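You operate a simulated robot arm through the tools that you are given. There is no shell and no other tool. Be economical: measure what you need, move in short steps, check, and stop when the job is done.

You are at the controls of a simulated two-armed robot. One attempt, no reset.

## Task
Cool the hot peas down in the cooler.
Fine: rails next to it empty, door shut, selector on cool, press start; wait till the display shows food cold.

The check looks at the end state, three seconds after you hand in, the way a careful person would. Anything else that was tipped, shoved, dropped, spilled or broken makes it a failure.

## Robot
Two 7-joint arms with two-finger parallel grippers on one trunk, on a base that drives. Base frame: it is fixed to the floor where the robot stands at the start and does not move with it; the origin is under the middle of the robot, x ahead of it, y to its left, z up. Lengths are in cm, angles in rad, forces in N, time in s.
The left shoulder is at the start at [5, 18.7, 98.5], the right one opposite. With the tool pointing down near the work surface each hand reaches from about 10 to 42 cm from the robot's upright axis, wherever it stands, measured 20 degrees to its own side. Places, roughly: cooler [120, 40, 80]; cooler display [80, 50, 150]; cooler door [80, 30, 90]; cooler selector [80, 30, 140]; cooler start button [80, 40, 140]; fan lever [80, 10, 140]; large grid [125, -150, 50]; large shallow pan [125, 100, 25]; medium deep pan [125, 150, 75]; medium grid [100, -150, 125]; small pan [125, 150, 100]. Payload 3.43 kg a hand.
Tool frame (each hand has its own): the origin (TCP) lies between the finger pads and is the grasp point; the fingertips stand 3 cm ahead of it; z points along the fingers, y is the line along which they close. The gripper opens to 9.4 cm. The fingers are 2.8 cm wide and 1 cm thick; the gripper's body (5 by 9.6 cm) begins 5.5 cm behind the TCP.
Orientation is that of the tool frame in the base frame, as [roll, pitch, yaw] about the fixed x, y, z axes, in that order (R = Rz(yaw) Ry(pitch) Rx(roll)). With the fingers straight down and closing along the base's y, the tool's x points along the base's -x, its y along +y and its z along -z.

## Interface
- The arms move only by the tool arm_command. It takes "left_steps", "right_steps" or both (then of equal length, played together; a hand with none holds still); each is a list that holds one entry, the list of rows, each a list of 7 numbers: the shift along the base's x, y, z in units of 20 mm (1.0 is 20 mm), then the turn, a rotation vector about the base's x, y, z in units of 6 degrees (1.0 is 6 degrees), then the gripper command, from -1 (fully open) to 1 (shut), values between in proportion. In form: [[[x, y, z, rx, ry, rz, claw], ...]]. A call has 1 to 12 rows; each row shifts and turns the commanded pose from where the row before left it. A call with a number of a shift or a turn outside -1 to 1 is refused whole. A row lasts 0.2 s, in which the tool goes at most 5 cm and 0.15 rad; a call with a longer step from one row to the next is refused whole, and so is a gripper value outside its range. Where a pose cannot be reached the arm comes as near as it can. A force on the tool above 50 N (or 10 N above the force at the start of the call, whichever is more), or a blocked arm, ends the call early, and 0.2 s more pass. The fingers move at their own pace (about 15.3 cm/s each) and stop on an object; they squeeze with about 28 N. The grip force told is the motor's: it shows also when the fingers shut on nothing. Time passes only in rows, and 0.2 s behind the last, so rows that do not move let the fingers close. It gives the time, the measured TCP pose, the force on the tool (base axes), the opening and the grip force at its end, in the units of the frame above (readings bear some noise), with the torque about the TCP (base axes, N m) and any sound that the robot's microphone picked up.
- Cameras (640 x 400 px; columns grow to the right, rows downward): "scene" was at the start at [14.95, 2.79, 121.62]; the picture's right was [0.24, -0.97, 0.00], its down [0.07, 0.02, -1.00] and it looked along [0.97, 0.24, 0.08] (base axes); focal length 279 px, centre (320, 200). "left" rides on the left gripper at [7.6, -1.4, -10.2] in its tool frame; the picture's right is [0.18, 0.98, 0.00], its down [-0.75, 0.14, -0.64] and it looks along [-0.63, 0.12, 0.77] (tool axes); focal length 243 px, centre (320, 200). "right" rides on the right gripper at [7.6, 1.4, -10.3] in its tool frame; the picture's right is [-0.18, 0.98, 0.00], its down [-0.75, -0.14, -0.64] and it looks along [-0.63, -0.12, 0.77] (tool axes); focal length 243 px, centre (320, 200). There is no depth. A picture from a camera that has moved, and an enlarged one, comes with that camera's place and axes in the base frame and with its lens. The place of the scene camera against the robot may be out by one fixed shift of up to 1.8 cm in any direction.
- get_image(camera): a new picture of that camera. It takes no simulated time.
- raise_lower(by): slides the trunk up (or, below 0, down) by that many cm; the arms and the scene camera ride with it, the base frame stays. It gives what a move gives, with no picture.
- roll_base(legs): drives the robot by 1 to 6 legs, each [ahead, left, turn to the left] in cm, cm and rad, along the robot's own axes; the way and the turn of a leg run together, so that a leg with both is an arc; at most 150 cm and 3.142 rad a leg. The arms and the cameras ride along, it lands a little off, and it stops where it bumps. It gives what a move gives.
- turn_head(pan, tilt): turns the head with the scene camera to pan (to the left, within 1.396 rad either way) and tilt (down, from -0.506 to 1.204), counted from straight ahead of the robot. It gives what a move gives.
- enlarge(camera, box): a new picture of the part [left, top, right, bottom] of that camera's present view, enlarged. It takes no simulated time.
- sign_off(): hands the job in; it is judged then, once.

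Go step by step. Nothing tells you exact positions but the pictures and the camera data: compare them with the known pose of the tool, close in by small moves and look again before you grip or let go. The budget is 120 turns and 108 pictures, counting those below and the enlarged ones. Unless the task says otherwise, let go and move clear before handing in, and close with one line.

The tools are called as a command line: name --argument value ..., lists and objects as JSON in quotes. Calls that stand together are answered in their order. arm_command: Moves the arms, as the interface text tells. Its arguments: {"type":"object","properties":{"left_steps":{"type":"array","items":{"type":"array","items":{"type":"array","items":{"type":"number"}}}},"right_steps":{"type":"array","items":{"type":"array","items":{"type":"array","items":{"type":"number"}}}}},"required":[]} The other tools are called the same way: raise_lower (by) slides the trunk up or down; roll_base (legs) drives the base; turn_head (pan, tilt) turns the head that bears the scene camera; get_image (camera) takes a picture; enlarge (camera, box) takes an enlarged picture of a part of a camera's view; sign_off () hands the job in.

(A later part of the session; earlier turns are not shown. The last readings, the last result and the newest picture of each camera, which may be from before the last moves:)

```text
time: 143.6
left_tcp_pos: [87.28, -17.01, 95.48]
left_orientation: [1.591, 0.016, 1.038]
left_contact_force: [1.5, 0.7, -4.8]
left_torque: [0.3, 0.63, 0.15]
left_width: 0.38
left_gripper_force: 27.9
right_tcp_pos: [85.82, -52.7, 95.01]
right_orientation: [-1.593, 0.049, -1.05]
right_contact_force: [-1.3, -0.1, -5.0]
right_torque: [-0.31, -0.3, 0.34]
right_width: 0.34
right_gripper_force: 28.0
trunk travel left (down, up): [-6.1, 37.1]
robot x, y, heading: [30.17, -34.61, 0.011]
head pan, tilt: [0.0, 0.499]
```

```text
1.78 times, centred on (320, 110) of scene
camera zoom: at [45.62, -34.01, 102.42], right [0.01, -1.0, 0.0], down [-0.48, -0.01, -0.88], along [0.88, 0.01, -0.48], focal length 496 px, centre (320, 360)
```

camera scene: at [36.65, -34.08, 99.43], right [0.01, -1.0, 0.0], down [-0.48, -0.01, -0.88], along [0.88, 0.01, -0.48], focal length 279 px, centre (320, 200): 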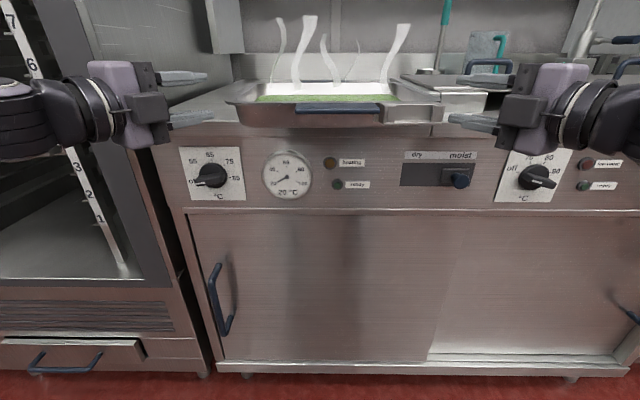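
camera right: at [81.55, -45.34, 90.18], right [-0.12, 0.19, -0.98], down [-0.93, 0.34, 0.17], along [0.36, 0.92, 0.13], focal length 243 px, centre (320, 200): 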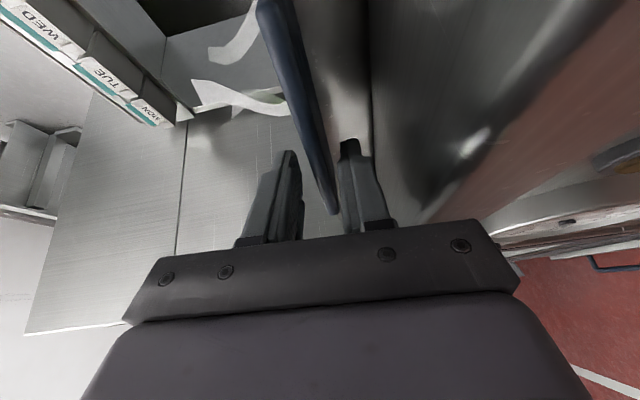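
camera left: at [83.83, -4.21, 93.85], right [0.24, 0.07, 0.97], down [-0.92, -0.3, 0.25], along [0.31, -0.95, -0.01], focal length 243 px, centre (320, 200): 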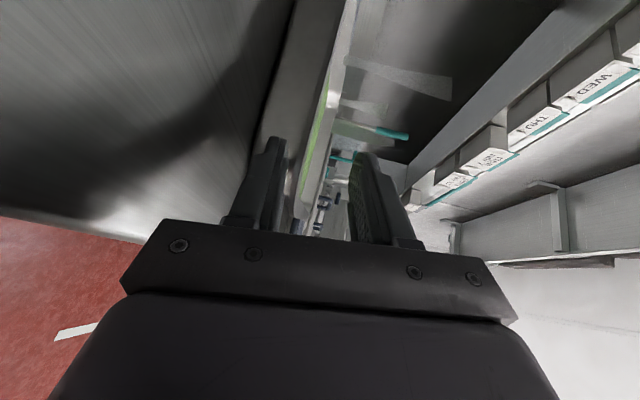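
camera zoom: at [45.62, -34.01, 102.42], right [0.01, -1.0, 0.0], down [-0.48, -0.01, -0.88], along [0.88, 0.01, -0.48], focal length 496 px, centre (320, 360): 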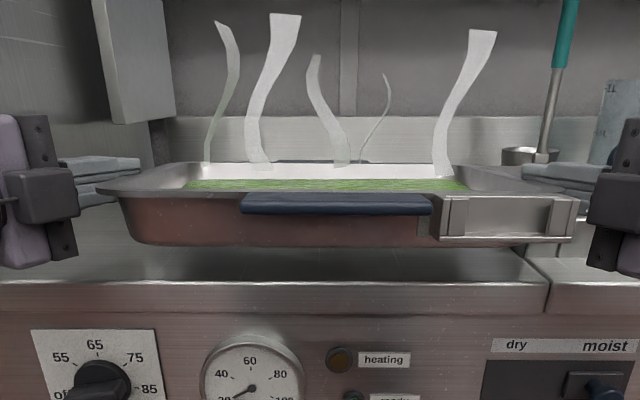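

The pan is up and level with ~5 N on each hand. I raise further, back away and carry it over in front of the cooler.

raise_lower --by 17

roll_base --legs '[[-33, 0, 0]]'

roll_base --legs '[[0, 35, 0], [0, 34.4, 0]]'

turn_head --pan 0 --tilt 0.2

get_image --camera "scene"

```text
time: 145.6
left_tcp_pos: [87.36, -17.1, 112.25]
left_orientation: [1.592, 0.016, 1.035]
left_contact_force: [5.4, 11.3, -5.3]
left_torque: [0.27, 0.59, 0.79]
left_width: 0.38
left_gripper_force: 28.4
right_tcp_pos: [85.91, -52.86, 112.07]
right_orientation: [-1.593, 0.053, -1.051]
right_contact_force: [-5.7, -11.8, -4.7]
right_torque: [-0.18, -0.23, 0.96]
right_width: 0.39
right_gripper_force: 28.0
trunk travel left (down, up): [-23.1, 20.1]
robot x, y, heading: [29.79, -34.72, 0.014]
head pan, tilt: [0.0, 0.499]
```

```text
time: 147.7
left_tcp_pos: [53.99, -16.96, 112.24]
left_orientation: [1.59, 0.015, 1.048]
left_contact_force: [0.5, 15.8, -6.3]
left_torque: [0.26, 0.56, 0.29]
left_width: 0.34
left_gripper_force: 28.3
right_tcp_pos: [53.0, -52.75, 112.2]
right_orientation: [-1.593, 0.051, -1.041]
right_contact_force: [-0.6, -15.7, -5.9]
right_torque: [-0.21, -0.22, -0.32]
right_width: 0.39
right_gripper_force: 27.8
trunk travel left (down, up): [-23.1, 20.1]
robot x, y, heading: [-2.43, -35.4, 0.021]
head pan, tilt: [0.0, 0.499]
```

```text
time: 151.9
left_tcp_pos: [52.28, 53.53, 112.3]
left_orientation: [1.591, 0.015, 1.053]
left_contact_force: [0.7, 1.3, -5.2]
left_torque: [0.28, 0.56, 0.04]
left_width: 0.37
left_gripper_force: 27.5
right_tcp_pos: [51.39, 17.86, 112.04]
right_orientation: [-1.594, 0.053, -1.035]
right_contact_force: [-0.7, 0.2, -5.8]
right_torque: [-0.22, -0.2, -0.02]
right_width: 0.4
right_gripper_force: 28.0
trunk travel left (down, up): [-23.1, 20.1]
robot x, y, heading: [-4.79, 34.7, 0.027]
head pan, tilt: [0.0, 0.499]
```

```text
time: 152.7
left_tcp_pos: [52.1, 53.54, 112.27]
left_orientation: [1.593, 0.016, 1.052]
left_contact_force: [0.4, 0.5, -5.2]
left_torque: [0.23, 0.52, 0.05]
left_width: 0.38
left_gripper_force: 28.1
right_tcp_pos: [51.45, 17.86, 112.04]
right_orientation: [-1.593, 0.053, -1.035]
right_contact_force: [-0.3, -0.8, -4.9]
right_torque: [-0.22, -0.2, -0.01]
right_width: 0.41
right_gripper_force: 27.7
trunk travel left (down, up): [-23.1, 20.1]
robot x, y, heading: [-4.58, 34.88, 0.035]
head pan, tilt: [0.0, 0.201]
```

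```text
29 pictures are left
camera scene: at [11.07, 35.92, 122.18], right [0.03, -1.0, 0.0], down [-0.2, -0.01, -0.98], along [0.98, 0.03, -0.2], focal length 279 px, centre (320, 200)
```

scene: 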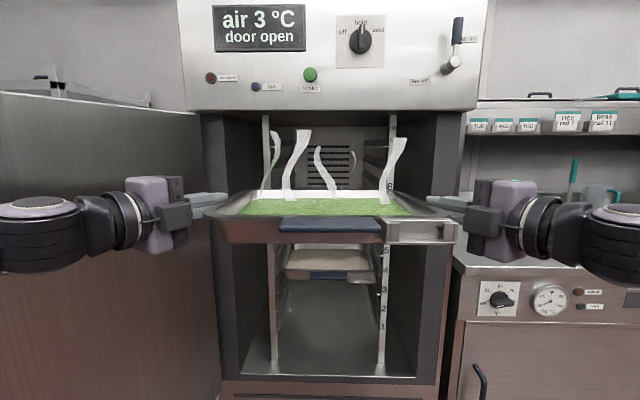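

The pan hangs level in front of the cooler; rail 8 is at z≈108.7, rack posts at x≈90, y 19–52.4. I square the heading and extend both arms ahead 8 cm together for more working room at the near tab.

roll_base --legs '[[-8, 1.8, -0.032]]'

arm_command --left_steps '[[[0.5, 0, 0, 0, 0, 0, 1], [0.5, 0, 0, 0, 0, 0, 1], [0.5, 0, 0, 0, 0, 0, 1], [0.5, 0, 0, 0, 0, 0, 1], [0.5, 0, 0, 0, 0, 0, 1], [0.5, 0, 0, 0, 0, 0, 1], [0.5, 0, 0, 0, 0, 0, 1], [0.5, 0, 0, 0, 0, 0, 1]]]' --right_steps '[[[0.5, 0, 0, 0, 0, 0, 1], [0.5, 0, 0, 0, 0, 0, 1], [0.5, 0, 0, 0, 0, 0, 1], [0.5, 0, 0, 0, 0, 0, 1], [0.5, 0, 0, 0, 0, 0, 1], [0.5, 0, 0, 0, 0, 0, 1], [0.5, 0, 0, 0, 0, 0, 1], [0.5, 0, 0, 0, 0, 0, 1]]]'

get_image --camera "scene"

```text
time: 153.8
left_tcp_pos: [44.92, 53.38, 112.33]
left_orientation: [1.593, 0.016, 1.023]
left_contact_force: [-0.2, 1.4, -5.0]
left_torque: [0.22, 0.51, -0.11]
left_width: 0.35
left_gripper_force: 27.6
right_tcp_pos: [42.92, 17.91, 111.95]
right_orientation: [-1.592, 0.051, -1.065]
right_contact_force: [-0.5, -1.4, -5.3]
right_torque: [-0.23, -0.21, 0.11]
right_width: 0.42
right_gripper_force: 28.1
trunk travel left (down, up): [-23.1, 20.1]
robot x, y, heading: [-12.63, 36.39, -0.003]
head pan, tilt: [0.0, 0.201]
```

```text
time: 155.6
left_tcp_pos: [52.95, 53.27, 112.1]
left_orientation: [1.594, 0.016, 1.019]
left_contact_force: [0.5, -4.5, -4.4]
left_torque: [0.28, 0.53, 0.8]
left_width: 0.4
left_gripper_force: 28.2
right_tcp_pos: [50.91, 17.78, 111.95]
right_orientation: [-1.592, 0.051, -1.065]
right_contact_force: [-1.6, 4.6, -5.5]
right_torque: [-0.25, -0.2, -0.63]
right_width: 0.4
right_gripper_force: 27.3
trunk travel left (down, up): [-23.1, 20.1]
robot x, y, heading: [-12.81, 36.69, 0.001]
head pan, tilt: [0.0, 0.201]
```

```text
28 pictures are left
camera scene: at [3.2, 37.13, 122.18], right [0.0, -1.0, 0.0], down [-0.2, 0.0, -0.98], along [0.98, 0.0, -0.2], focal length 279 px, centre (320, 200)
```

scene: 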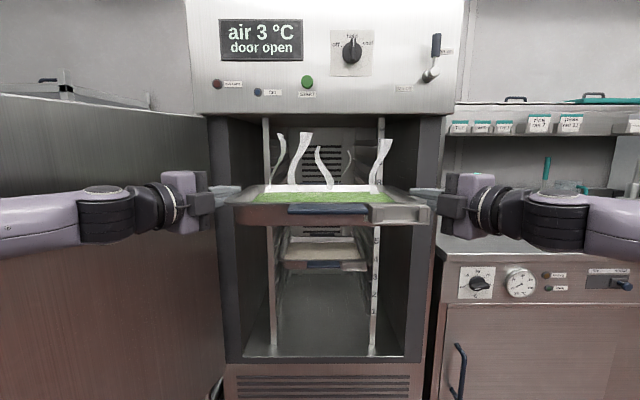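

enlarge --camera "scene" --box '[210, 100, 450, 250]'

```text
2.67 times, centred on (330, 175) of scene
camera zoom: at [3.2, 37.13, 122.18], right [0.0, -1.0, 0.0], down [-0.2, 0.0, -0.98], along [0.98, 0.0, -0.2], focal length 744 px, centre (293, 267)
```

zoom: 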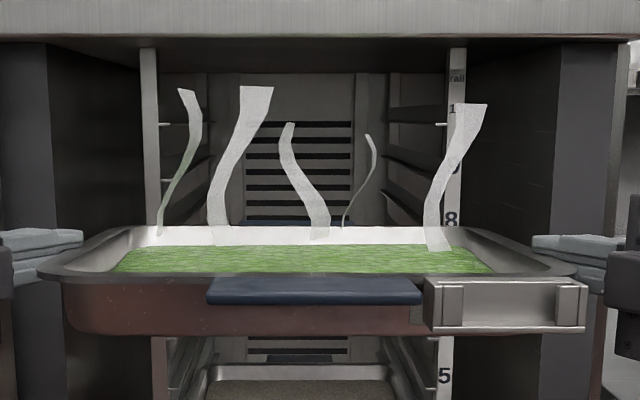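

The pan is centred on the rack within ~0.3 cm and its rim (z≈112) lies between rails 8 (108.7) and 9 (115). I drive in 23 cm and check.

roll_base --legs '[[22, -0.3, 0]]'

enlarge --camera "scene" --box '[180, 90, 460, 265]'

```text
time: 157.4
left_tcp_pos: [73.82, 52.01, 113.12]
left_orientation: [1.59, 0.0, 1.023]
left_contact_force: [-4.5, 8.4, -5.9]
left_torque: [0.24, 0.43, -0.58]
left_width: 0.35
left_gripper_force: 27.8
right_tcp_pos: [71.88, 16.39, 112.4]
right_orientation: [-1.58, 0.054, -1.06]
right_contact_force: [-13.6, -5.5, -2.1]
right_torque: [-0.06, -0.65, -0.26]
right_width: 0.38
right_gripper_force: 28.2
trunk travel left (down, up): [-23.1, 20.1]
robot x, y, heading: [8.79, 35.67, 0.0]
head pan, tilt: [0.0, 0.201]
stopped in leg 1: the robot was blocked; the commanded pose is now the measured one
```

```text
2.29 times, centred on (320, 178) of scene
camera zoom: at [24.09, 35.64, 122.37], right [0.0, -1.0, -0.01], down [-0.19, 0.01, -0.98], along [0.98, 0.0, -0.19], focal length 638 px, centre (320, 251)
```

zoom: 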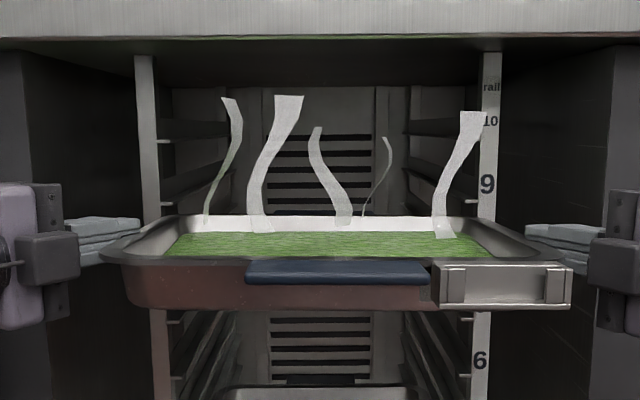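

Something on the left blocked and nudged the robot; probably my left forearm against the open door. I look left.

turn_head --pan 0.9 --tilt 0.2

get_image --camera "scene"

```text
time: 158.6
left_tcp_pos: [73.79, 52.16, 113.13]
left_orientation: [1.588, -0.001, 1.023]
left_contact_force: [-5.1, 11.3, -5.0]
left_torque: [0.25, 0.4, -0.31]
left_width: 0.37
left_gripper_force: 28.1
right_tcp_pos: [71.91, 16.46, 112.45]
right_orientation: [-1.582, 0.055, -1.059]
right_contact_force: [-15.8, -5.7, -1.4]
right_torque: [-0.09, -0.68, -0.22]
right_width: 0.4
right_gripper_force: 28.4
trunk travel left (down, up): [-23.1, 20.1]
robot x, y, heading: [9.16, 35.91, -0.0]
head pan, tilt: [0.901, 0.201]
```

```text
25 pictures are left
camera scene: at [20.58, 42.9, 122.37], right [0.78, -0.62, 0.0], down [-0.12, -0.15, -0.98], along [0.61, 0.77, -0.19], focal length 279 px, centre (320, 200)
```

scene: 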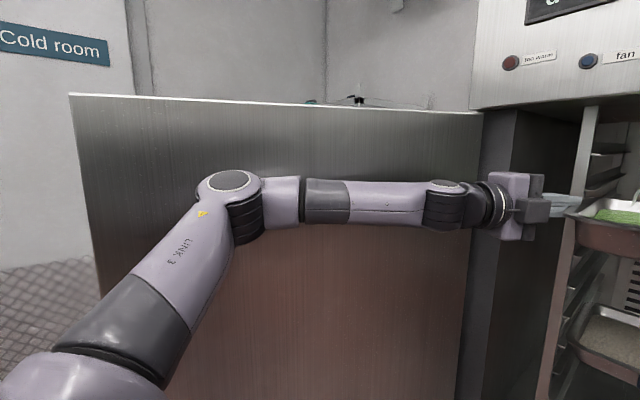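

The elbow touches the door's inner face. I back out 14 cm and strafe left gently so the elbow nudges the door wider.

roll_base --legs '[[-14, 0, 0], [0, 8, 0]]'

get_image --camera "scene"

```text
time: 160.5
left_tcp_pos: [60.36, 56.9, 111.95]
left_orientation: [1.607, 0.01, 1.027]
left_contact_force: [1.2, 2.4, -3.9]
left_torque: [0.02, 0.2, 0.68]
left_width: 0.37
left_gripper_force: 27.9
right_tcp_pos: [58.16, 21.45, 111.81]
right_orientation: [-1.594, 0.06, -1.065]
right_contact_force: [-1.0, -2.7, -7.6]
right_torque: [-0.51, 0.14, -0.28]
right_width: 0.42
right_gripper_force: 27.8
trunk travel left (down, up): [-23.1, 20.1]
robot x, y, heading: [-5.19, 41.03, 0.001]
head pan, tilt: [0.901, 0.201]
stopped in leg 2: the robot was blocked; the commanded pose is now the measured one
```

```text
24 pictures are left
camera scene: at [6.82, 48.12, 122.39], right [0.78, -0.62, 0.0], down [-0.12, -0.15, -0.98], along [0.61, 0.77, -0.19], focal length 279 px, centre (320, 200)
```

scene: 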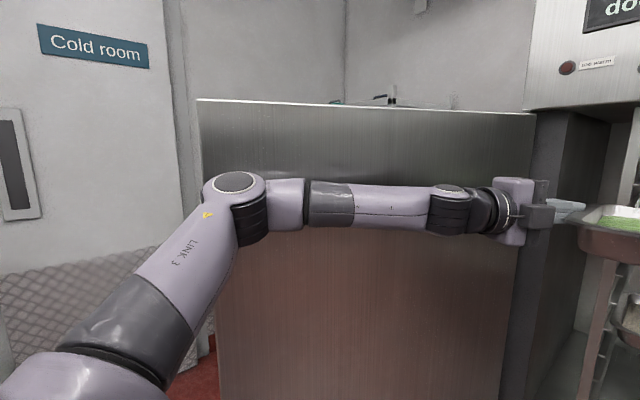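

The door seems at its limit (~108°). Stretching the arms straighter will pull the elbow in; I move back right and extend both arms another 6 cm.

roll_base --legs '[[-2, -4, 0]]'

arm_command --left_steps '[[[0.5, 0, 0, 0, 0, 0, 1], [0.5, 0, 0, 0, 0, 0, 1], [0.5, 0, 0, 0, 0, 0, 1], [0.5, 0, 0, 0, 0, 0, 1], [0.5, 0, 0, 0, 0, 0, 1], [0.5, 0, 0, 0, 0, 0, 1]]]' --right_steps '[[[0.5, 0, 0, 0, 0, 0, 1], [0.5, 0, 0, 0, 0, 0, 1], [0.5, 0, 0, 0, 0, 0, 1], [0.5, 0, 0, 0, 0, 0, 1], [0.5, 0, 0, 0, 0, 0, 1], [0.5, 0, 0, 0, 0, 0, 1]]]'

get_image --camera "scene"

```text
time: 161.4
left_tcp_pos: [58.68, 53.92, 111.44]
left_orientation: [1.604, 0.019, 1.024]
left_contact_force: [-2.1, 1.2, -3.3]
left_torque: [-0.13, 0.12, -0.73]
left_width: 0.36
left_gripper_force: 28.1
right_tcp_pos: [56.58, 18.54, 111.86]
right_orientation: [-1.598, 0.054, -1.063]
right_contact_force: [2.0, -1.9, -6.4]
right_torque: [-0.48, 0.27, 0.19]
right_width: 0.39
right_gripper_force: 28.3
trunk travel left (down, up): [-23.1, 20.1]
robot x, y, heading: [-6.91, 37.33, 0.003]
head pan, tilt: [0.901, 0.201]
```

```text
time: 162.8
left_tcp_pos: [64.76, 53.96, 111.37]
left_orientation: [1.606, 0.022, 1.026]
left_contact_force: [2.3, 1.0, -2.7]
left_torque: [-0.08, 0.14, 0.35]
left_width: 0.36
left_gripper_force: 28.0
right_tcp_pos: [62.73, 18.67, 111.74]
right_orientation: [-1.599, 0.052, -1.063]
right_contact_force: [-1.5, -0.9, -7.1]
right_torque: [-0.51, 0.21, 0.32]
right_width: 0.44
right_gripper_force: 27.5
trunk travel left (down, up): [-23.1, 20.1]
robot x, y, heading: [-7.05, 37.35, -0.002]
head pan, tilt: [0.901, 0.201]
```

```text
23 pictures are left
camera scene: at [5.33, 45.19, 122.18], right [0.78, -0.62, 0.0], down [-0.13, -0.16, -0.98], along [0.61, 0.77, -0.2], focal length 279 px, centre (320, 200)
```

scene: 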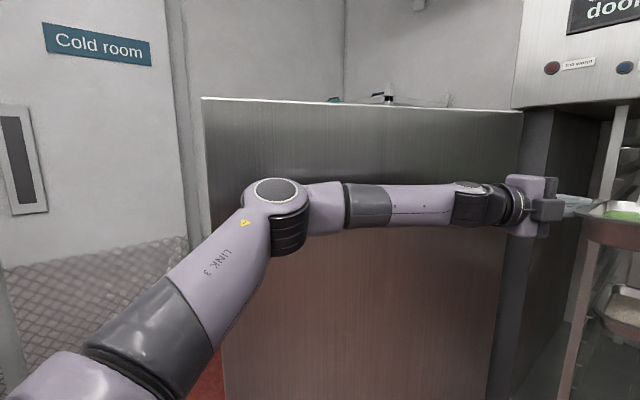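

Elbow moved in. I stretch 4 cm more and even out the heights.

arm_command --left_steps '[[[0.5, 0, 0.1, 0, 0, 0, 1], [0.5, 0, 0.1, 0, 0, 0, 1], [0.5, 0, 0, 0, 0, 0, 1], [0.5, 0, 0, 0, 0, 0, 1]]]' --right_steps '[[[0.5, 0, 0, 0, 0, 0, 1], [0.5, 0, 0, 0, 0, 0, 1], [0.5, 0, 0, 0, 0, 0, 1], [0.5, 0, 0, 0, 0, 0, 1]]]'

roll_base --legs '[[0, -1.2, 0]]'

turn_head --pan 0 --tilt 0.2

enlarge --camera "scene" --box '[210, 90, 450, 240]'

```text
time: 163.8
left_tcp_pos: [68.79, 54.11, 111.82]
left_orientation: [1.605, 0.02, 1.025]
left_contact_force: [0.9, -0.8, -4.8]
left_torque: [0.28, 0.29, 0.76]
left_width: 0.37
left_gripper_force: 28.0
right_tcp_pos: [66.66, 18.52, 111.59]
right_orientation: [-1.599, 0.051, -1.06]
right_contact_force: [-0.8, 0.9, -6.7]
right_torque: [-0.39, 0.05, -0.51]
right_width: 0.39
right_gripper_force: 28.1
trunk travel left (down, up): [-23.1, 20.1]
robot x, y, heading: [-6.6, 37.25, -0.005]
head pan, tilt: [0.901, 0.201]
```

```text
time: 164.6
left_tcp_pos: [68.78, 52.77, 111.8]
left_orientation: [1.607, 0.019, 1.025]
left_contact_force: [1.9, -0.2, -4.4]
left_torque: [0.24, 0.29, 0.47]
left_width: 0.37
left_gripper_force: 28.3
right_tcp_pos: [66.68, 17.26, 111.62]
right_orientation: [-1.597, 0.052, -1.061]
right_contact_force: [-2.5, 1.3, -6.6]
right_torque: [-0.34, 0.06, 0.3]
right_width: 0.36
right_gripper_force: 27.7
trunk travel left (down, up): [-23.1, 20.1]
robot x, y, heading: [-7.18, 36.09, -0.001]
head pan, tilt: [0.901, 0.201]
```

```text
time: 165.8
left_tcp_pos: [68.82, 52.78, 111.8]
left_orientation: [1.606, 0.02, 1.025]
left_contact_force: [0.1, 0.4, -4.9]
left_torque: [0.22, 0.27, 0.05]
left_width: 0.36
left_gripper_force: 28.1
right_tcp_pos: [66.76, 17.41, 111.69]
right_orientation: [-1.597, 0.051, -1.062]
right_contact_force: [-0.1, 0.0, -6.3]
right_torque: [-0.32, 0.04, 0.04]
right_width: 0.39
right_gripper_force: 28.1
trunk travel left (down, up): [-23.1, 20.1]
robot x, y, heading: [-7.54, 36.23, -0.006]
head pan, tilt: [0.0, 0.201]
```

```text
2.67 times, centred on (330, 165) of scene
camera zoom: at [8.82, 36.69, 122.18], right [0.0, -1.0, 0.0], down [-0.2, 0.0, -0.98], along [0.98, 0.0, -0.2], focal length 744 px, centre (293, 293)
```

zoom: 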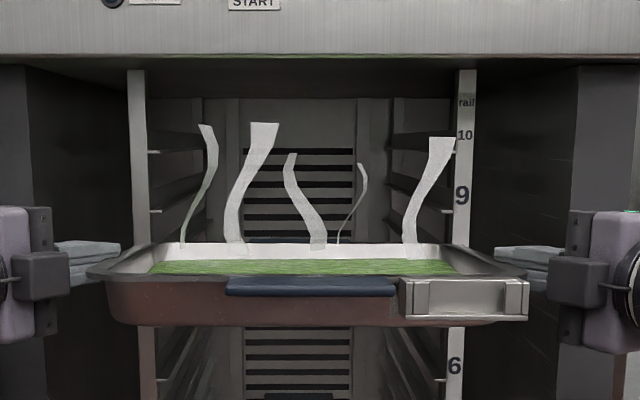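

Pan and rack centres match within 0.3 cm. I drive in 12.5 cm.

roll_base --legs '[[6.5, 0.2, 0], [6, 0, 0]]'

enlarge --camera "scene" --box '[190, 80, 450, 242]'

```text
time: 167.3
left_tcp_pos: [81.17, 52.95, 111.7]
left_orientation: [1.605, 0.022, 1.024]
left_contact_force: [0.6, -0.4, -5.2]
left_torque: [0.19, 0.28, -0.16]
left_width: 0.37
left_gripper_force: 27.8
right_tcp_pos: [79.03, 17.36, 111.64]
right_orientation: [-1.599, 0.052, -1.06]
right_contact_force: [-0.2, -1.5, -5.9]
right_torque: [-0.35, 0.04, 0.17]
right_width: 0.38
right_gripper_force: 28.1
trunk travel left (down, up): [-23.1, 20.1]
robot x, y, heading: [5.19, 36.12, -0.002]
head pan, tilt: [0.0, 0.201]
```

```text
2.46 times, centred on (320, 161) of scene
camera zoom: at [21.24, 36.83, 122.17], right [0.0, -1.0, 0.0], down [-0.2, 0.0, -0.98], along [0.98, 0.0, -0.2], focal length 687 px, centre (320, 296)
```

zoom: 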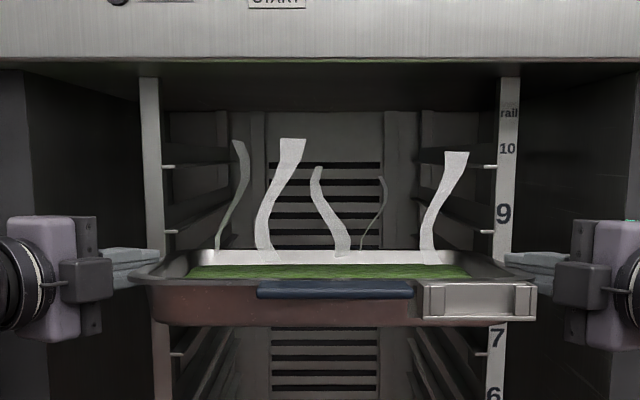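

No contact yet. I go 3 cm further.

roll_base --legs '[[3.5, 0, 0]]'

get_image --camera "scene"

```text
time: 168.2
left_tcp_pos: [84.7, 52.92, 111.68]
left_orientation: [1.607, 0.022, 1.024]
left_contact_force: [-0.4, -0.7, -4.2]
left_torque: [0.2, 0.31, 0.46]
left_width: 0.39
left_gripper_force: 27.7
right_tcp_pos: [82.5, 17.38, 111.55]
right_orientation: [-1.6, 0.049, -1.064]
right_contact_force: [0.8, 1.6, -6.1]
right_torque: [-0.39, 0.03, -0.76]
right_width: 0.4
right_gripper_force: 28.7
trunk travel left (down, up): [-23.1, 20.1]
robot x, y, heading: [8.94, 36.2, -0.0]
head pan, tilt: [0.0, 0.201]
```

```text
20 pictures are left
camera scene: at [24.74, 36.81, 122.17], right [0.0, -1.0, 0.0], down [-0.2, 0.0, -0.98], along [0.98, 0.0, -0.2], focal length 279 px, centre (320, 200)
```

scene: 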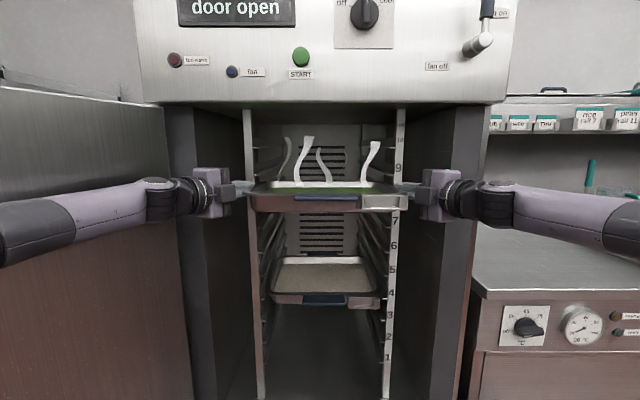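

Still free. 1.5 cm more, then lower toward rail 8.

roll_base --legs '[[1.5, 0, 0]]'

raise_lower --by -2

enlarge --camera "scene" --box '[220, 150, 420, 275]'

```text
time: 168.9
left_tcp_pos: [86.09, 52.29, 111.87]
left_orientation: [1.607, 0.018, 1.018]
left_contact_force: [7.0, -12.0, 0.0]
left_torque: [0.7, 0.47, 1.01]
left_width: 0.39
left_gripper_force: 27.7
right_tcp_pos: [84.1, 16.87, 111.5]
right_orientation: [-1.6, 0.054, -1.067]
right_contact_force: [-4.1, -10.1, -5.9]
right_torque: [-0.33, 0.02, 0.58]
right_width: 0.41
right_gripper_force: 27.7
trunk travel left (down, up): [-23.1, 20.1]
robot x, y, heading: [10.37, 36.37, -0.005]
head pan, tilt: [0.0, 0.201]
```

```text
time: 169.6
left_tcp_pos: [86.04, 52.4, 109.71]
left_orientation: [1.607, 0.017, 1.018]
left_contact_force: [-2.8, -7.2, -2.6]
left_torque: [0.3, 0.37, 1.94]
left_width: 0.35
left_gripper_force: 28.1
right_tcp_pos: [84.05, 16.93, 109.57]
right_orientation: [-1.6, 0.053, -1.068]
right_contact_force: [-3.0, -5.1, -6.7]
right_torque: [-0.39, 0.09, 0.24]
right_width: 0.4
right_gripper_force: 28.3
trunk travel left (down, up): [-21.1, 22.1]
robot x, y, heading: [10.48, 36.33, -0.005]
head pan, tilt: [0.0, 0.201]
```

```text
3.20 times, centred on (320, 212) of scene
camera zoom: at [26.13, 36.63, 120.18], right [0.0, -1.0, 0.0], down [-0.2, 0.0, -0.98], along [0.98, 0.0, -0.2], focal length 893 px, centre (320, 160)
```

zoom: 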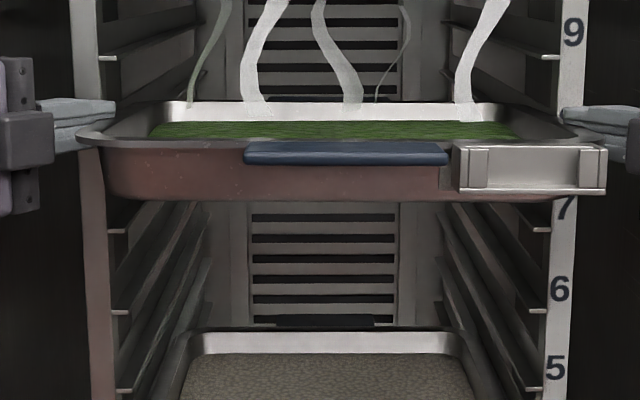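

Rim is about 1 cm above rail 8. I lower until the load shifts onto the rails.

raise_lower --by -0.8

raise_lower --by -0.4

```text
time: 170.2
left_tcp_pos: [85.95, 52.51, 109.04]
left_orientation: [1.606, 0.017, 1.017]
left_contact_force: [-4.5, -6.1, 1.9]
left_torque: [1.0, 0.65, 1.39]
left_width: 0.39
left_gripper_force: 28.1
right_tcp_pos: [83.94, 16.99, 108.75]
right_orientation: [-1.6, 0.051, -1.067]
right_contact_force: [-1.2, -5.4, -6.5]
right_torque: [-0.33, -0.03, 0.14]
right_width: 0.41
right_gripper_force: 27.7
trunk travel left (down, up): [-20.3, 22.9]
robot x, y, heading: [10.25, 36.21, -0.003]
head pan, tilt: [0.0, 0.201]
```

```text
time: 170.7
left_tcp_pos: [85.89, 52.26, 108.71]
left_orientation: [1.606, 0.014, 1.016]
left_contact_force: [-5.4, -6.1, 1.3]
left_torque: [1.05, 0.64, 1.07]
left_width: 0.38
left_gripper_force: 28.0
right_tcp_pos: [83.92, 16.97, 108.45]
right_orientation: [-1.599, 0.052, -1.067]
right_contact_force: [1.1, -5.9, -5.6]
right_torque: [-0.33, -0.07, -0.14]
right_width: 0.37
right_gripper_force: 28.3
trunk travel left (down, up): [-19.9, 23.3]
robot x, y, heading: [10.13, 36.36, -0.005]
head pan, tilt: [0.0, 0.201]
```

enlarge --camera "scene" --box '[220, 150, 420, 275]'

enlarge --camera "left" --box '[180, 20, 460, 250]'

```text
3.20 times, centred on (320, 212) of scene
camera zoom: at [26.08, 36.61, 119.0], right [0.0, -1.0, 0.0], down [-0.2, 0.0, -0.98], along [0.98, 0.0, -0.2], focal length 893 px, centre (320, 160)
```

zoom: 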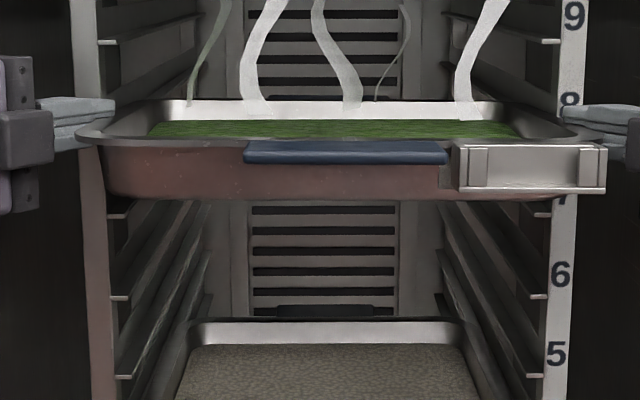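

```text
1.74 times, centred on (320, 135) of left
camera zoom: at [81.21, 64.25, 107.62], right [0.13, 0.15, 0.98], down [-0.94, -0.3, 0.18], along [0.32, -0.94, 0.1], focal length 422 px, centre (320, 313)
```

zoom: 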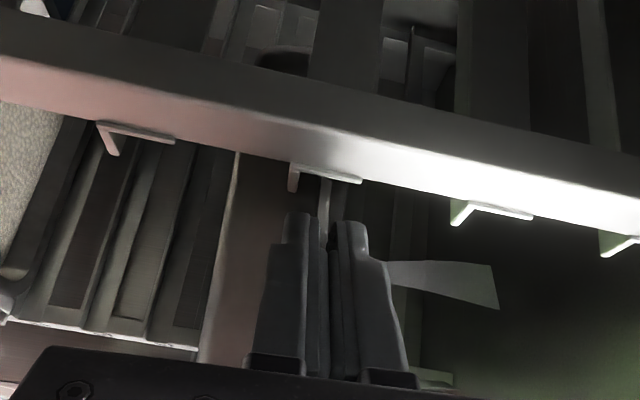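

The rim is still slightly above the rail ledge by the left camera's view. I lower another 0.5 cm twice while watching forces.

raise_lower --by -0.5

raise_lower --by -0.4

enlarge --camera "scene" --box '[220, 150, 420, 275]'

```text
time: 171.2
left_tcp_pos: [85.92, 52.34, 108.26]
left_orientation: [1.607, 0.015, 1.018]
left_contact_force: [-4.5, -6.6, 1.6]
left_torque: [0.74, -0.05, 0.26]
left_width: 0.4
left_gripper_force: 28.2
right_tcp_pos: [83.87, 16.85, 108.23]
right_orientation: [-1.596, 0.049, -1.067]
right_contact_force: [2.9, -4.8, 1.2]
right_torque: [-0.09, -0.77, -0.47]
right_width: 0.41
right_gripper_force: 28.0
trunk travel left (down, up): [-19.4, 23.8]
robot x, y, heading: [10.59, 35.74, -0.003]
head pan, tilt: [0.0, 0.201]
```

```text
time: 171.8
left_tcp_pos: [85.87, 52.45, 107.83]
left_orientation: [1.606, 0.015, 1.017]
left_contact_force: [-3.8, -7.1, 0.2]
left_torque: [0.74, -0.44, 0.3]
left_width: 0.42
left_gripper_force: 27.9
right_tcp_pos: [83.85, 17.03, 107.68]
right_orientation: [-1.597, 0.051, -1.071]
right_contact_force: [2.2, -5.8, 4.6]
right_torque: [0.07, -0.89, -0.75]
right_width: 0.46
right_gripper_force: 28.0
trunk travel left (down, up): [-19.0, 24.2]
robot x, y, heading: [10.53, 36.13, -0.01]
head pan, tilt: [0.0, 0.201]
```

```text
3.20 times, centred on (320, 212) of scene
camera zoom: at [25.99, 36.64, 118.12], right [0.0, -1.0, 0.0], down [-0.2, 0.0, -0.98], along [0.98, 0.0, -0.2], focal length 893 px, centre (320, 160)
```

zoom: 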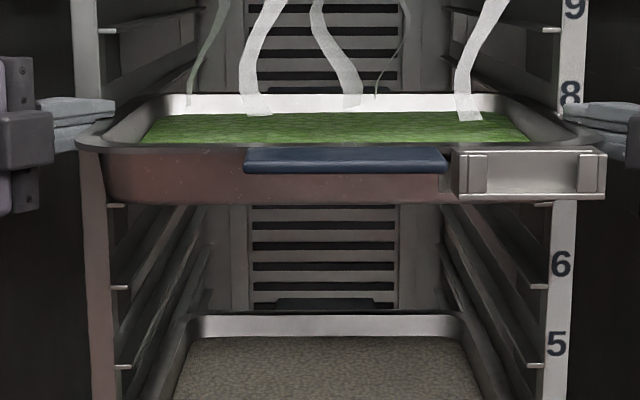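

The far rim now rests on both rails and the hands carry almost nothing; the near side dipped a little, so I raise 0.5 cm to level. Then I release only the right hand along its finger axis.

raise_lower --by 0.5

arm_command --right_steps '[[[0, 0, 0, 0, 0, 0, 0.6], [0, 0, 0, 0, 0, 0, 0.3], [0, 0, 0, 0, 0, 0, 0.3], [0, 0, 0, 0, 0, 0, 0.3]]]'

enlarge --camera "scene" --box '[220, 150, 420, 275]'

```text
time: 172.3
left_tcp_pos: [85.97, 52.36, 108.09]
left_orientation: [1.611, 0.022, 1.018]
left_contact_force: [-15.1, -10.4, -14.4]
left_torque: [-2.18, -1.09, 2.66]
left_width: 0.41
left_gripper_force: 28.2
right_tcp_pos: [83.85, 16.98, 108.02]
right_orientation: [-1.599, 0.051, -1.069]
right_contact_force: [0.0, -7.2, 1.0]
right_torque: [-0.06, -0.75, -0.49]
right_width: 0.46
right_gripper_force: 28.1
trunk travel left (down, up): [-19.5, 23.7]
robot x, y, heading: [10.29, 36.15, -0.006]
head pan, tilt: [0.0, 0.201]
```

```text
time: 173.3
left_tcp_pos: [86.03, 52.35, 108.15]
left_orientation: [1.607, 0.018, 1.017]
left_contact_force: [-9.4, -12.9, -18.0]
left_torque: [-1.87, -1.17, 2.47]
left_width: 0.45
left_gripper_force: 27.9
right_tcp_pos: [84.01, 17.07, 107.98]
right_orientation: [-1.601, 0.053, -1.068]
right_contact_force: [-0.3, -5.4, 1.3]
right_torque: [-0.07, 0.04, -0.09]
right_width: 3.25
right_gripper_force: 0.1
trunk travel left (down, up): [-19.5, 23.7]
robot x, y, heading: [10.31, 36.22, -0.005]
head pan, tilt: [0.0, 0.201]
```

```text
3.20 times, centred on (320, 212) of scene
camera zoom: at [26.13, 36.64, 118.59], right [0.0, -1.0, 0.0], down [-0.2, 0.0, -0.98], along [0.98, 0.0, -0.2], focal length 893 px, centre (320, 160)
```

zoom: 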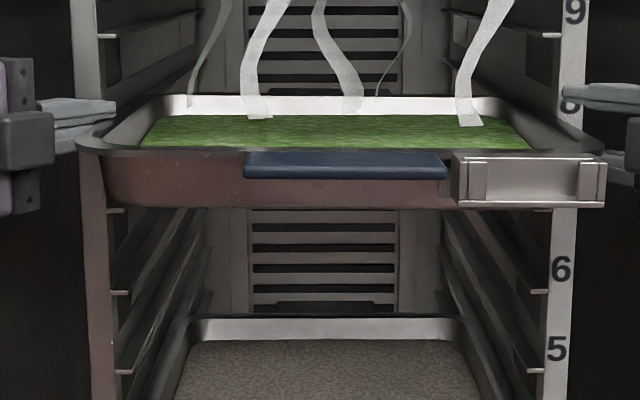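

The pan stays put. Now the right hand retreats along its fingers, then straight back and across to the tab.

arm_command --right_steps '[[[-0.87, -0.5, 0, 0, 0, 0, 0.3], [-0.87, -0.5, 0, 0, 0, 0, 0.3], [-0.87, -0.3, 0, 0, 0, 0, 0.3], [-1, 0, 0, 0, 0, 0, 0.3], [-1, 0, 0, 0, 0, 0, 0.3], [-1, 0, 0, 0, 0, 0, 0.3], [-1, 0, 0, 0, 0, 0, 0.3], [-1, 0, 0, 0, 0, 0, 0.3], [-1, 0, 0, 0, 0, 0, 0.3]]]'

arm_command --right_steps '[[[0, 0.9, 0, 0, 0, 0, 0.3], [0, 0.9, 0, 0, 0, 0, 0.3], [0, 0.9, 0, 0, 0, 0, 0.3], [0, 0.9, 0, 0, 0, 0, 0.3], [0, 0.9, 0, 0, 0, 0, 0.3], [0, 0.9, 0, 0, 0, 0, 0.3], [0, 0.9, 0, 0, 0, 0, 0.3], [0, 0.9, 0, 0, 0, 0, 0.3], [0, 0.9, 0, 0, 0, 0, 0.3], [0, 0.9, 0, 0, 0, 0, 0.3]]]'

get_image --camera "scene"

get_image --camera "right"

```text
time: 175.3
left_tcp_pos: [86.0, 52.38, 108.28]
left_orientation: [1.605, 0.016, 1.016]
left_contact_force: [-1.2, -13.5, -4.9]
left_torque: [-0.07, -0.71, 0.07]
left_width: 0.41
left_gripper_force: 28.3
right_tcp_pos: [66.65, 14.42, 107.87]
right_orientation: [-1.599, 0.053, -1.068]
right_contact_force: [0.2, 0.1, 0.2]
right_torque: [0.02, 0.0, 0.02]
right_width: 3.27
right_gripper_force: 0.0
trunk travel left (down, up): [-19.5, 23.7]
robot x, y, heading: [10.24, 36.11, -0.006]
head pan, tilt: [0.0, 0.201]
```

```text
time: 177.5
left_tcp_pos: [86.09, 52.26, 108.25]
left_orientation: [1.606, 0.015, 1.018]
left_contact_force: [-1.5, -14.5, -2.6]
left_torque: [0.06, -0.67, 0.78]
left_width: 0.4
left_gripper_force: 28.6
right_tcp_pos: [66.74, 32.43, 107.91]
right_orientation: [-1.598, 0.051, -1.067]
right_contact_force: [0.5, 0.5, -0.1]
right_torque: [0.01, 0.01, -0.01]
right_width: 3.27
right_gripper_force: 0.0
trunk travel left (down, up): [-19.5, 23.7]
robot x, y, heading: [10.48, 36.24, -0.005]
head pan, tilt: [0.0, 0.201]
```

```text
14 pictures are left
camera scene: at [26.1, 36.63, 118.6], right [0.0, -1.0, 0.0], down [-0.2, 0.0, -0.98], along [0.98, 0.0, -0.2], focal length 279 px, centre (320, 200)
```

scene: 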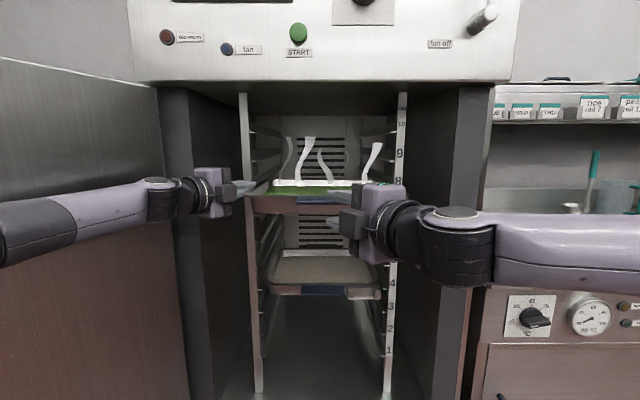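

```text
13 pictures are left
camera right: at [61.47, 20.93, 106.27], right [-0.14, 0.19, -0.97], down [-0.92, 0.34, 0.2], along [0.37, 0.92, 0.13], focal length 243 px, centre (320, 200)
```

right: 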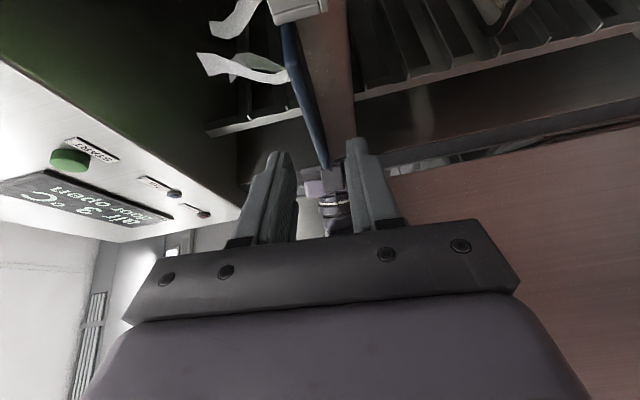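

The tab (edge x≈72.4, z≈107.9) is right between the fingers' levels. I advance 6 cm and close on it.

arm_command --right_steps '[[[0.75, 0, 0, 0, 0, 0, 0.3], [0.75, 0, 0, 0, 0, 0, 0.3], [0.75, 0, 0, 0, 0, 0, 0.3], [0.75, 0, 0, 0, 0, 0, 0.3], [0, 0, 0, 0, 0, 0, 0.7], [0, 0, 0, 0, 0, 0, 1], [0, 0, 0, 0, 0, 0, 1], [0, 0, 0, 0, 0, 0, 1]]]'

```text
time: 179.3
left_tcp_pos: [86.01, 52.39, 108.21]
left_orientation: [1.606, 0.017, 1.017]
left_contact_force: [-4.7, -15.8, -4.7]
left_torque: [-0.3, -0.7, 1.58]
left_width: 0.4
left_gripper_force: 28.4
right_tcp_pos: [72.74, 32.3, 108.15]
right_orientation: [-1.598, 0.053, -1.068]
right_contact_force: [3.7, 0.3, 0.9]
right_torque: [-0.52, -0.41, 0.22]
right_width: 1.3
right_gripper_force: 27.9
trunk travel left (down, up): [-19.5, 23.7]
robot x, y, heading: [10.06, 36.17, -0.001]
head pan, tilt: [0.0, 0.201]
```

The tab is held (1.3 cm). Now I release the left hand and retreat it.

arm_command --left_steps '[[[0, 0, 0, 0, 0, 0, 0.6], [0, 0, 0, 0, 0, 0, 0.3], [0, 0, 0, 0, 0, 0, 0.25], [-0.8, 0.25, 0, 0, 0, 0, 0.25], [-0.8, 0.4, 0, 0, 0, 0, 0.25], [-0.8, 0.4, 0, 0, 0, 0, 0.25], [-0.8, 0.3, 0, 0, 0, 0, 0.25], [-1, 0, 0, 0, 0, 0, 0.25], [-1, 0, 0, 0, 0, 0, 0.25], [-1, 0, 0, 0, 0, 0, 0.25], [-1, 0, 0, 0, 0, 0, 0.25]]]'

get_image --camera "scene"

```text
time: 181.6
left_tcp_pos: [74.26, 50.76, 107.28]
left_orientation: [1.647, -0.024, 1.021]
left_contact_force: [-13.9, 52.8, -2.7]
left_torque: [1.18, 0.58, 0.51]
left_width: 3.9
left_gripper_force: 3.5
right_tcp_pos: [72.94, 29.17, 107.46]
right_orientation: [-1.596, 0.069, -1.073]
right_contact_force: [9.1, -2.3, -12.7]
right_torque: [-0.39, -0.52, -0.68]
right_width: 1.38
right_gripper_force: 27.4
trunk travel left (down, up): [-19.5, 23.7]
robot x, y, heading: [10.25, 35.25, -0.014]
head pan, tilt: [0.0, 0.201]
stopped in row 11 (left hand): the force on the tool passed its limit (the readings are from after the stop); the commanded pose is now the measured one
```

```text
12 pictures are left
camera scene: at [26.51, 33.61, 118.67], right [-0.02, -1.0, -0.02], down [-0.2, 0.02, -0.98], along [0.98, -0.01, -0.2], focal length 279 px, centre (320, 200)
```

scene: 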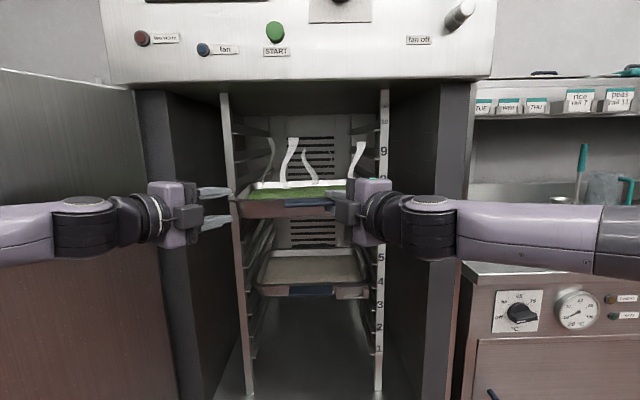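

Folding the left arm made its elbow press the door and nudge the robot ~3 cm right. I lift the left hand clear and bring it inward above the pan so the elbow comes off the door.

arm_command --left_steps '[[[0.3, -0.1, 1, 0, 0, 0, 0.25], [0.3, -0.1, 1, 0, 0, 0, 0.5], [0.3, -0.1, 1, 0, 0, 0, 0.8], [0.3, -0.1, 1, 0, 0, 0, 1], [0.5, -1, 0.5, 0, 0, 0, 1], [0.5, -1, 0.5, 0, 0, 0, 1], [0.5, -1, 0, 0, 0, 0, 1], [0.5, -1, 0, 0, 0, 0, 1], [0.5, -0.5, 0, 0, 0, 0, 1]]]'

get_image --camera "scene"

```text
time: 182.8
left_tcp_pos: [77.13, 52.69, 113.68]
left_orientation: [1.665, 0.006, 1.034]
left_contact_force: [-10.4, 6.9, -10.5]
left_torque: [0.24, -0.52, -0.2]
left_width: 0.53
left_gripper_force: 27.8
right_tcp_pos: [72.59, 31.73, 110.1]
right_orientation: [-1.566, 0.049, -1.071]
right_contact_force: [6.3, 3.9, 8.1]
right_torque: [0.96, -0.37, 0.46]
right_width: 1.57
right_gripper_force: 27.8
trunk travel left (down, up): [-19.5, 23.7]
robot x, y, heading: [10.3, 35.69, -0.005]
head pan, tilt: [0.0, 0.201]
stopped in row 5 (left hand): the force on the tool passed its limit (the readings are from after the stop); the commanded pose is now the measured one
```

```text
11 pictures are left
camera scene: at [26.1, 36.3, 118.64], right [-0.01, -1.0, 0.0], down [-0.2, 0.0, -0.98], along [0.98, -0.01, -0.2], focal length 279 px, centre (320, 200)
```

scene: 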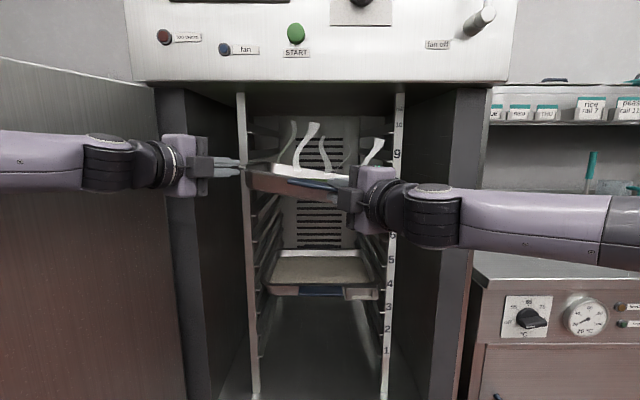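

I closed too early: the left fingers caught the rim and lifted that side. I lower it straight back down at once, then open.

arm_command --left_steps '[[[-0.2, 0, -0.7, 0, 0, 0, 1], [-0.2, 0, -0.7, 0, 0, 0, 1], [-0.2, 0, -0.7, 0, 0, 0, 1], [0, 0, -0.6, 0, 0, 0, 1], [0, 0, 0, 0, 0, 0, 1]]]'

enlarge --camera "scene" --box '[200, 130, 420, 267]'

```text
time: 184.0
left_tcp_pos: [75.98, 52.57, 108.9]
left_orientation: [1.653, 0.008, 1.043]
left_contact_force: [3.6, 15.5, 14.1]
left_torque: [-0.64, -0.73, 0.37]
left_width: 0.5
left_gripper_force: 27.7
right_tcp_pos: [72.91, 31.44, 109.29]
right_orientation: [-1.576, 0.049, -1.08]
right_contact_force: [-2.2, -14.1, -15.1]
right_torque: [-0.84, 0.06, -0.05]
right_width: 1.42
right_gripper_force: 27.7
trunk travel left (down, up): [-19.5, 23.7]
robot x, y, heading: [10.49, 35.6, -0.013]
head pan, tilt: [0.0, 0.201]
```

```text
2.91 times, centred on (310, 198) of scene
camera zoom: at [26.17, 36.14, 118.6], right [-0.01, -1.0, 0.0], down [-0.2, 0.0, -0.98], along [0.98, -0.01, -0.2], focal length 812 px, centre (349, 204)
```

zoom: 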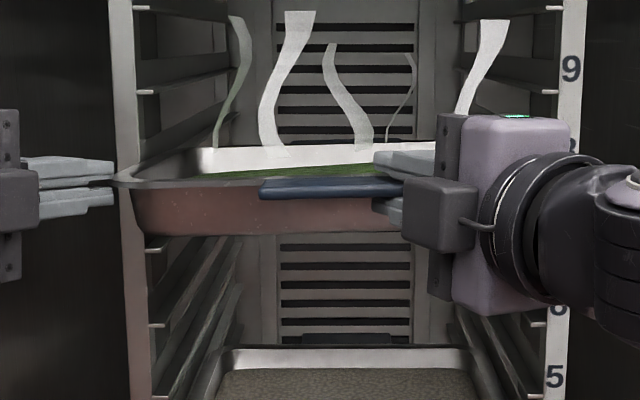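

Level again, peas still in place. I open the left fully, then swing the hand's yaw outward (which frees the tips and draws the elbow in), then lift it.

arm_command --left_steps '[[[0, 0, 0.1, 0, 0, 0, 0.6], [0, 0, 0, 0, 0, 0, 0.2], [0, 0, 0, 0, 0, 0, 0.1], [0, 0, 0, 0, 0, 1, 0.1], [0, 0, 0, 0, 0, 1, 0.1], [0, 0, 0, 0, 0, 1, 0.1], [0, 0.2, 0, 0, 0, 1, 0.1], [-0.2, 0.2, 0, 0, 0, 1, 0.1], [-0.4, 0.2, 0, 0, 0, 0, 0.1]]]'

enlarge --camera "scene" --box '[140, 110, 420, 285]'

```text
time: 186.0
left_tcp_pos: [74.77, 53.53, 108.55]
left_orientation: [1.661, 0.008, 1.559]
left_contact_force: [0.4, 0.0, 0.3]
left_torque: [0.0, 0.01, -0.01]
left_width: 4.23
left_gripper_force: 0.0
right_tcp_pos: [72.76, 31.6, 109.58]
right_orientation: [-1.574, 0.05, -1.071]
right_contact_force: [-1.3, 1.5, -5.4]
right_torque: [-0.73, 0.2, 0.51]
right_width: 1.36
right_gripper_force: 27.7
trunk travel left (down, up): [-19.5, 23.7]
robot x, y, heading: [10.71, 35.7, -0.01]
head pan, tilt: [0.0, 0.201]
```

```text
2.29 times, centred on (280, 198) of scene
camera zoom: at [26.21, 36.17, 118.59], right [-0.01, -1.0, 0.0], down [-0.2, 0.0, -0.98], along [0.98, -0.01, -0.2], focal length 638 px, centre (411, 206)
```

zoom: 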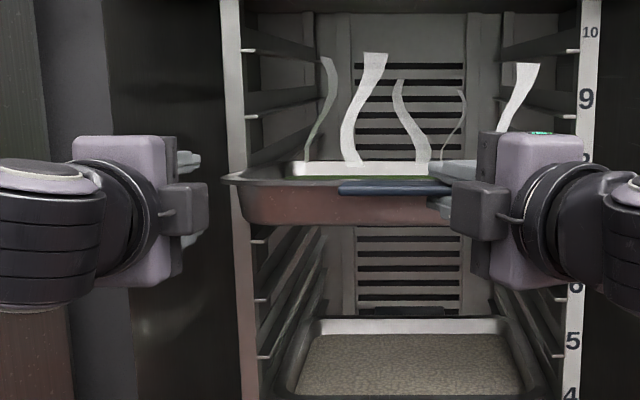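

The left hand is free. The tab is ~1.2 cm high, so I lower the right hand that much, then push the pan in by extending the right arm.

arm_command --right_steps '[[[0, 0, -0.3, 0, 0, 0, 1], [0, 0, -0.3, 0, 0, 0, 1], [0.4, 0, 0, 0, 0, 0, 1], [0.5, 0, 0, 0, 0, 0, 1], [0.5, 0, 0, 0, 0, 0, 1], [0.5, 0, 0, 0, 0, 0, 1]]]'

enlarge --camera "scene" --box '[190, 110, 430, 260]'

```text
time: 187.4
left_tcp_pos: [74.76, 53.55, 108.57]
left_orientation: [1.662, 0.009, 1.557]
left_contact_force: [0.0, 0.1, -1.1]
left_torque: [0.04, 0.02, -0.01]
left_width: 4.21
left_gripper_force: 0.0
right_tcp_pos: [76.53, 31.56, 108.46]
right_orientation: [-1.571, 0.049, -1.073]
right_contact_force: [0.5, -0.6, -5.6]
right_torque: [-0.86, 0.1, -0.11]
right_width: 1.34
right_gripper_force: 28.0
trunk travel left (down, up): [-19.5, 23.7]
robot x, y, heading: [10.25, 35.66, -0.008]
head pan, tilt: [0.0, 0.201]
```

```text
2.67 times, centred on (310, 185) of scene
camera zoom: at [26.21, 36.14, 118.59], right [-0.01, -1.0, 0.0], down [-0.2, 0.0, -0.98], along [0.98, -0.01, -0.2], focal length 744 px, centre (347, 240)
```

zoom: 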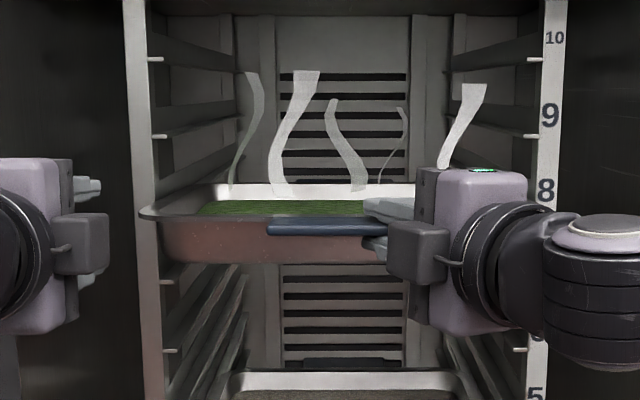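

It slides well, but sits ~0.7 cm right of centre. I keep pushing with a slight shift left.

arm_command --right_steps '[[[0.4, 0.12, 0, 0, 0, 0, 1], [0.4, 0.12, 0, 0, 0, 0, 1], [0.4, 0.12, 0, 0, 0, 0, 1], [0.5, 0, 0, 0, 0, 0, 1], [0.5, 0, 0, 0, 0, 0, 1], [0.5, 0, 0, 0, 0, 0, 1], [0.5, 0, 0, 0, 0, 0, 1], [0.5, 0, 0, 0, 0, 0, 1]]]'

```text
time: 189.2
left_tcp_pos: [74.75, 53.44, 108.63]
left_orientation: [1.661, 0.005, 1.557]
left_contact_force: [0.1, -0.6, 1.0]
left_torque: [0.04, 0.01, -0.04]
left_width: 4.26
left_gripper_force: 0.0
right_tcp_pos: [84.07, 32.15, 108.31]
right_orientation: [-1.57, 0.049, -1.073]
right_contact_force: [-1.0, -3.7, -5.4]
right_torque: [-0.79, 0.1, -0.34]
right_width: 1.35
right_gripper_force: 27.7
trunk travel left (down, up): [-19.5, 23.7]
robot x, y, heading: [10.39, 35.55, -0.011]
head pan, tilt: [0.0, 0.201]
```

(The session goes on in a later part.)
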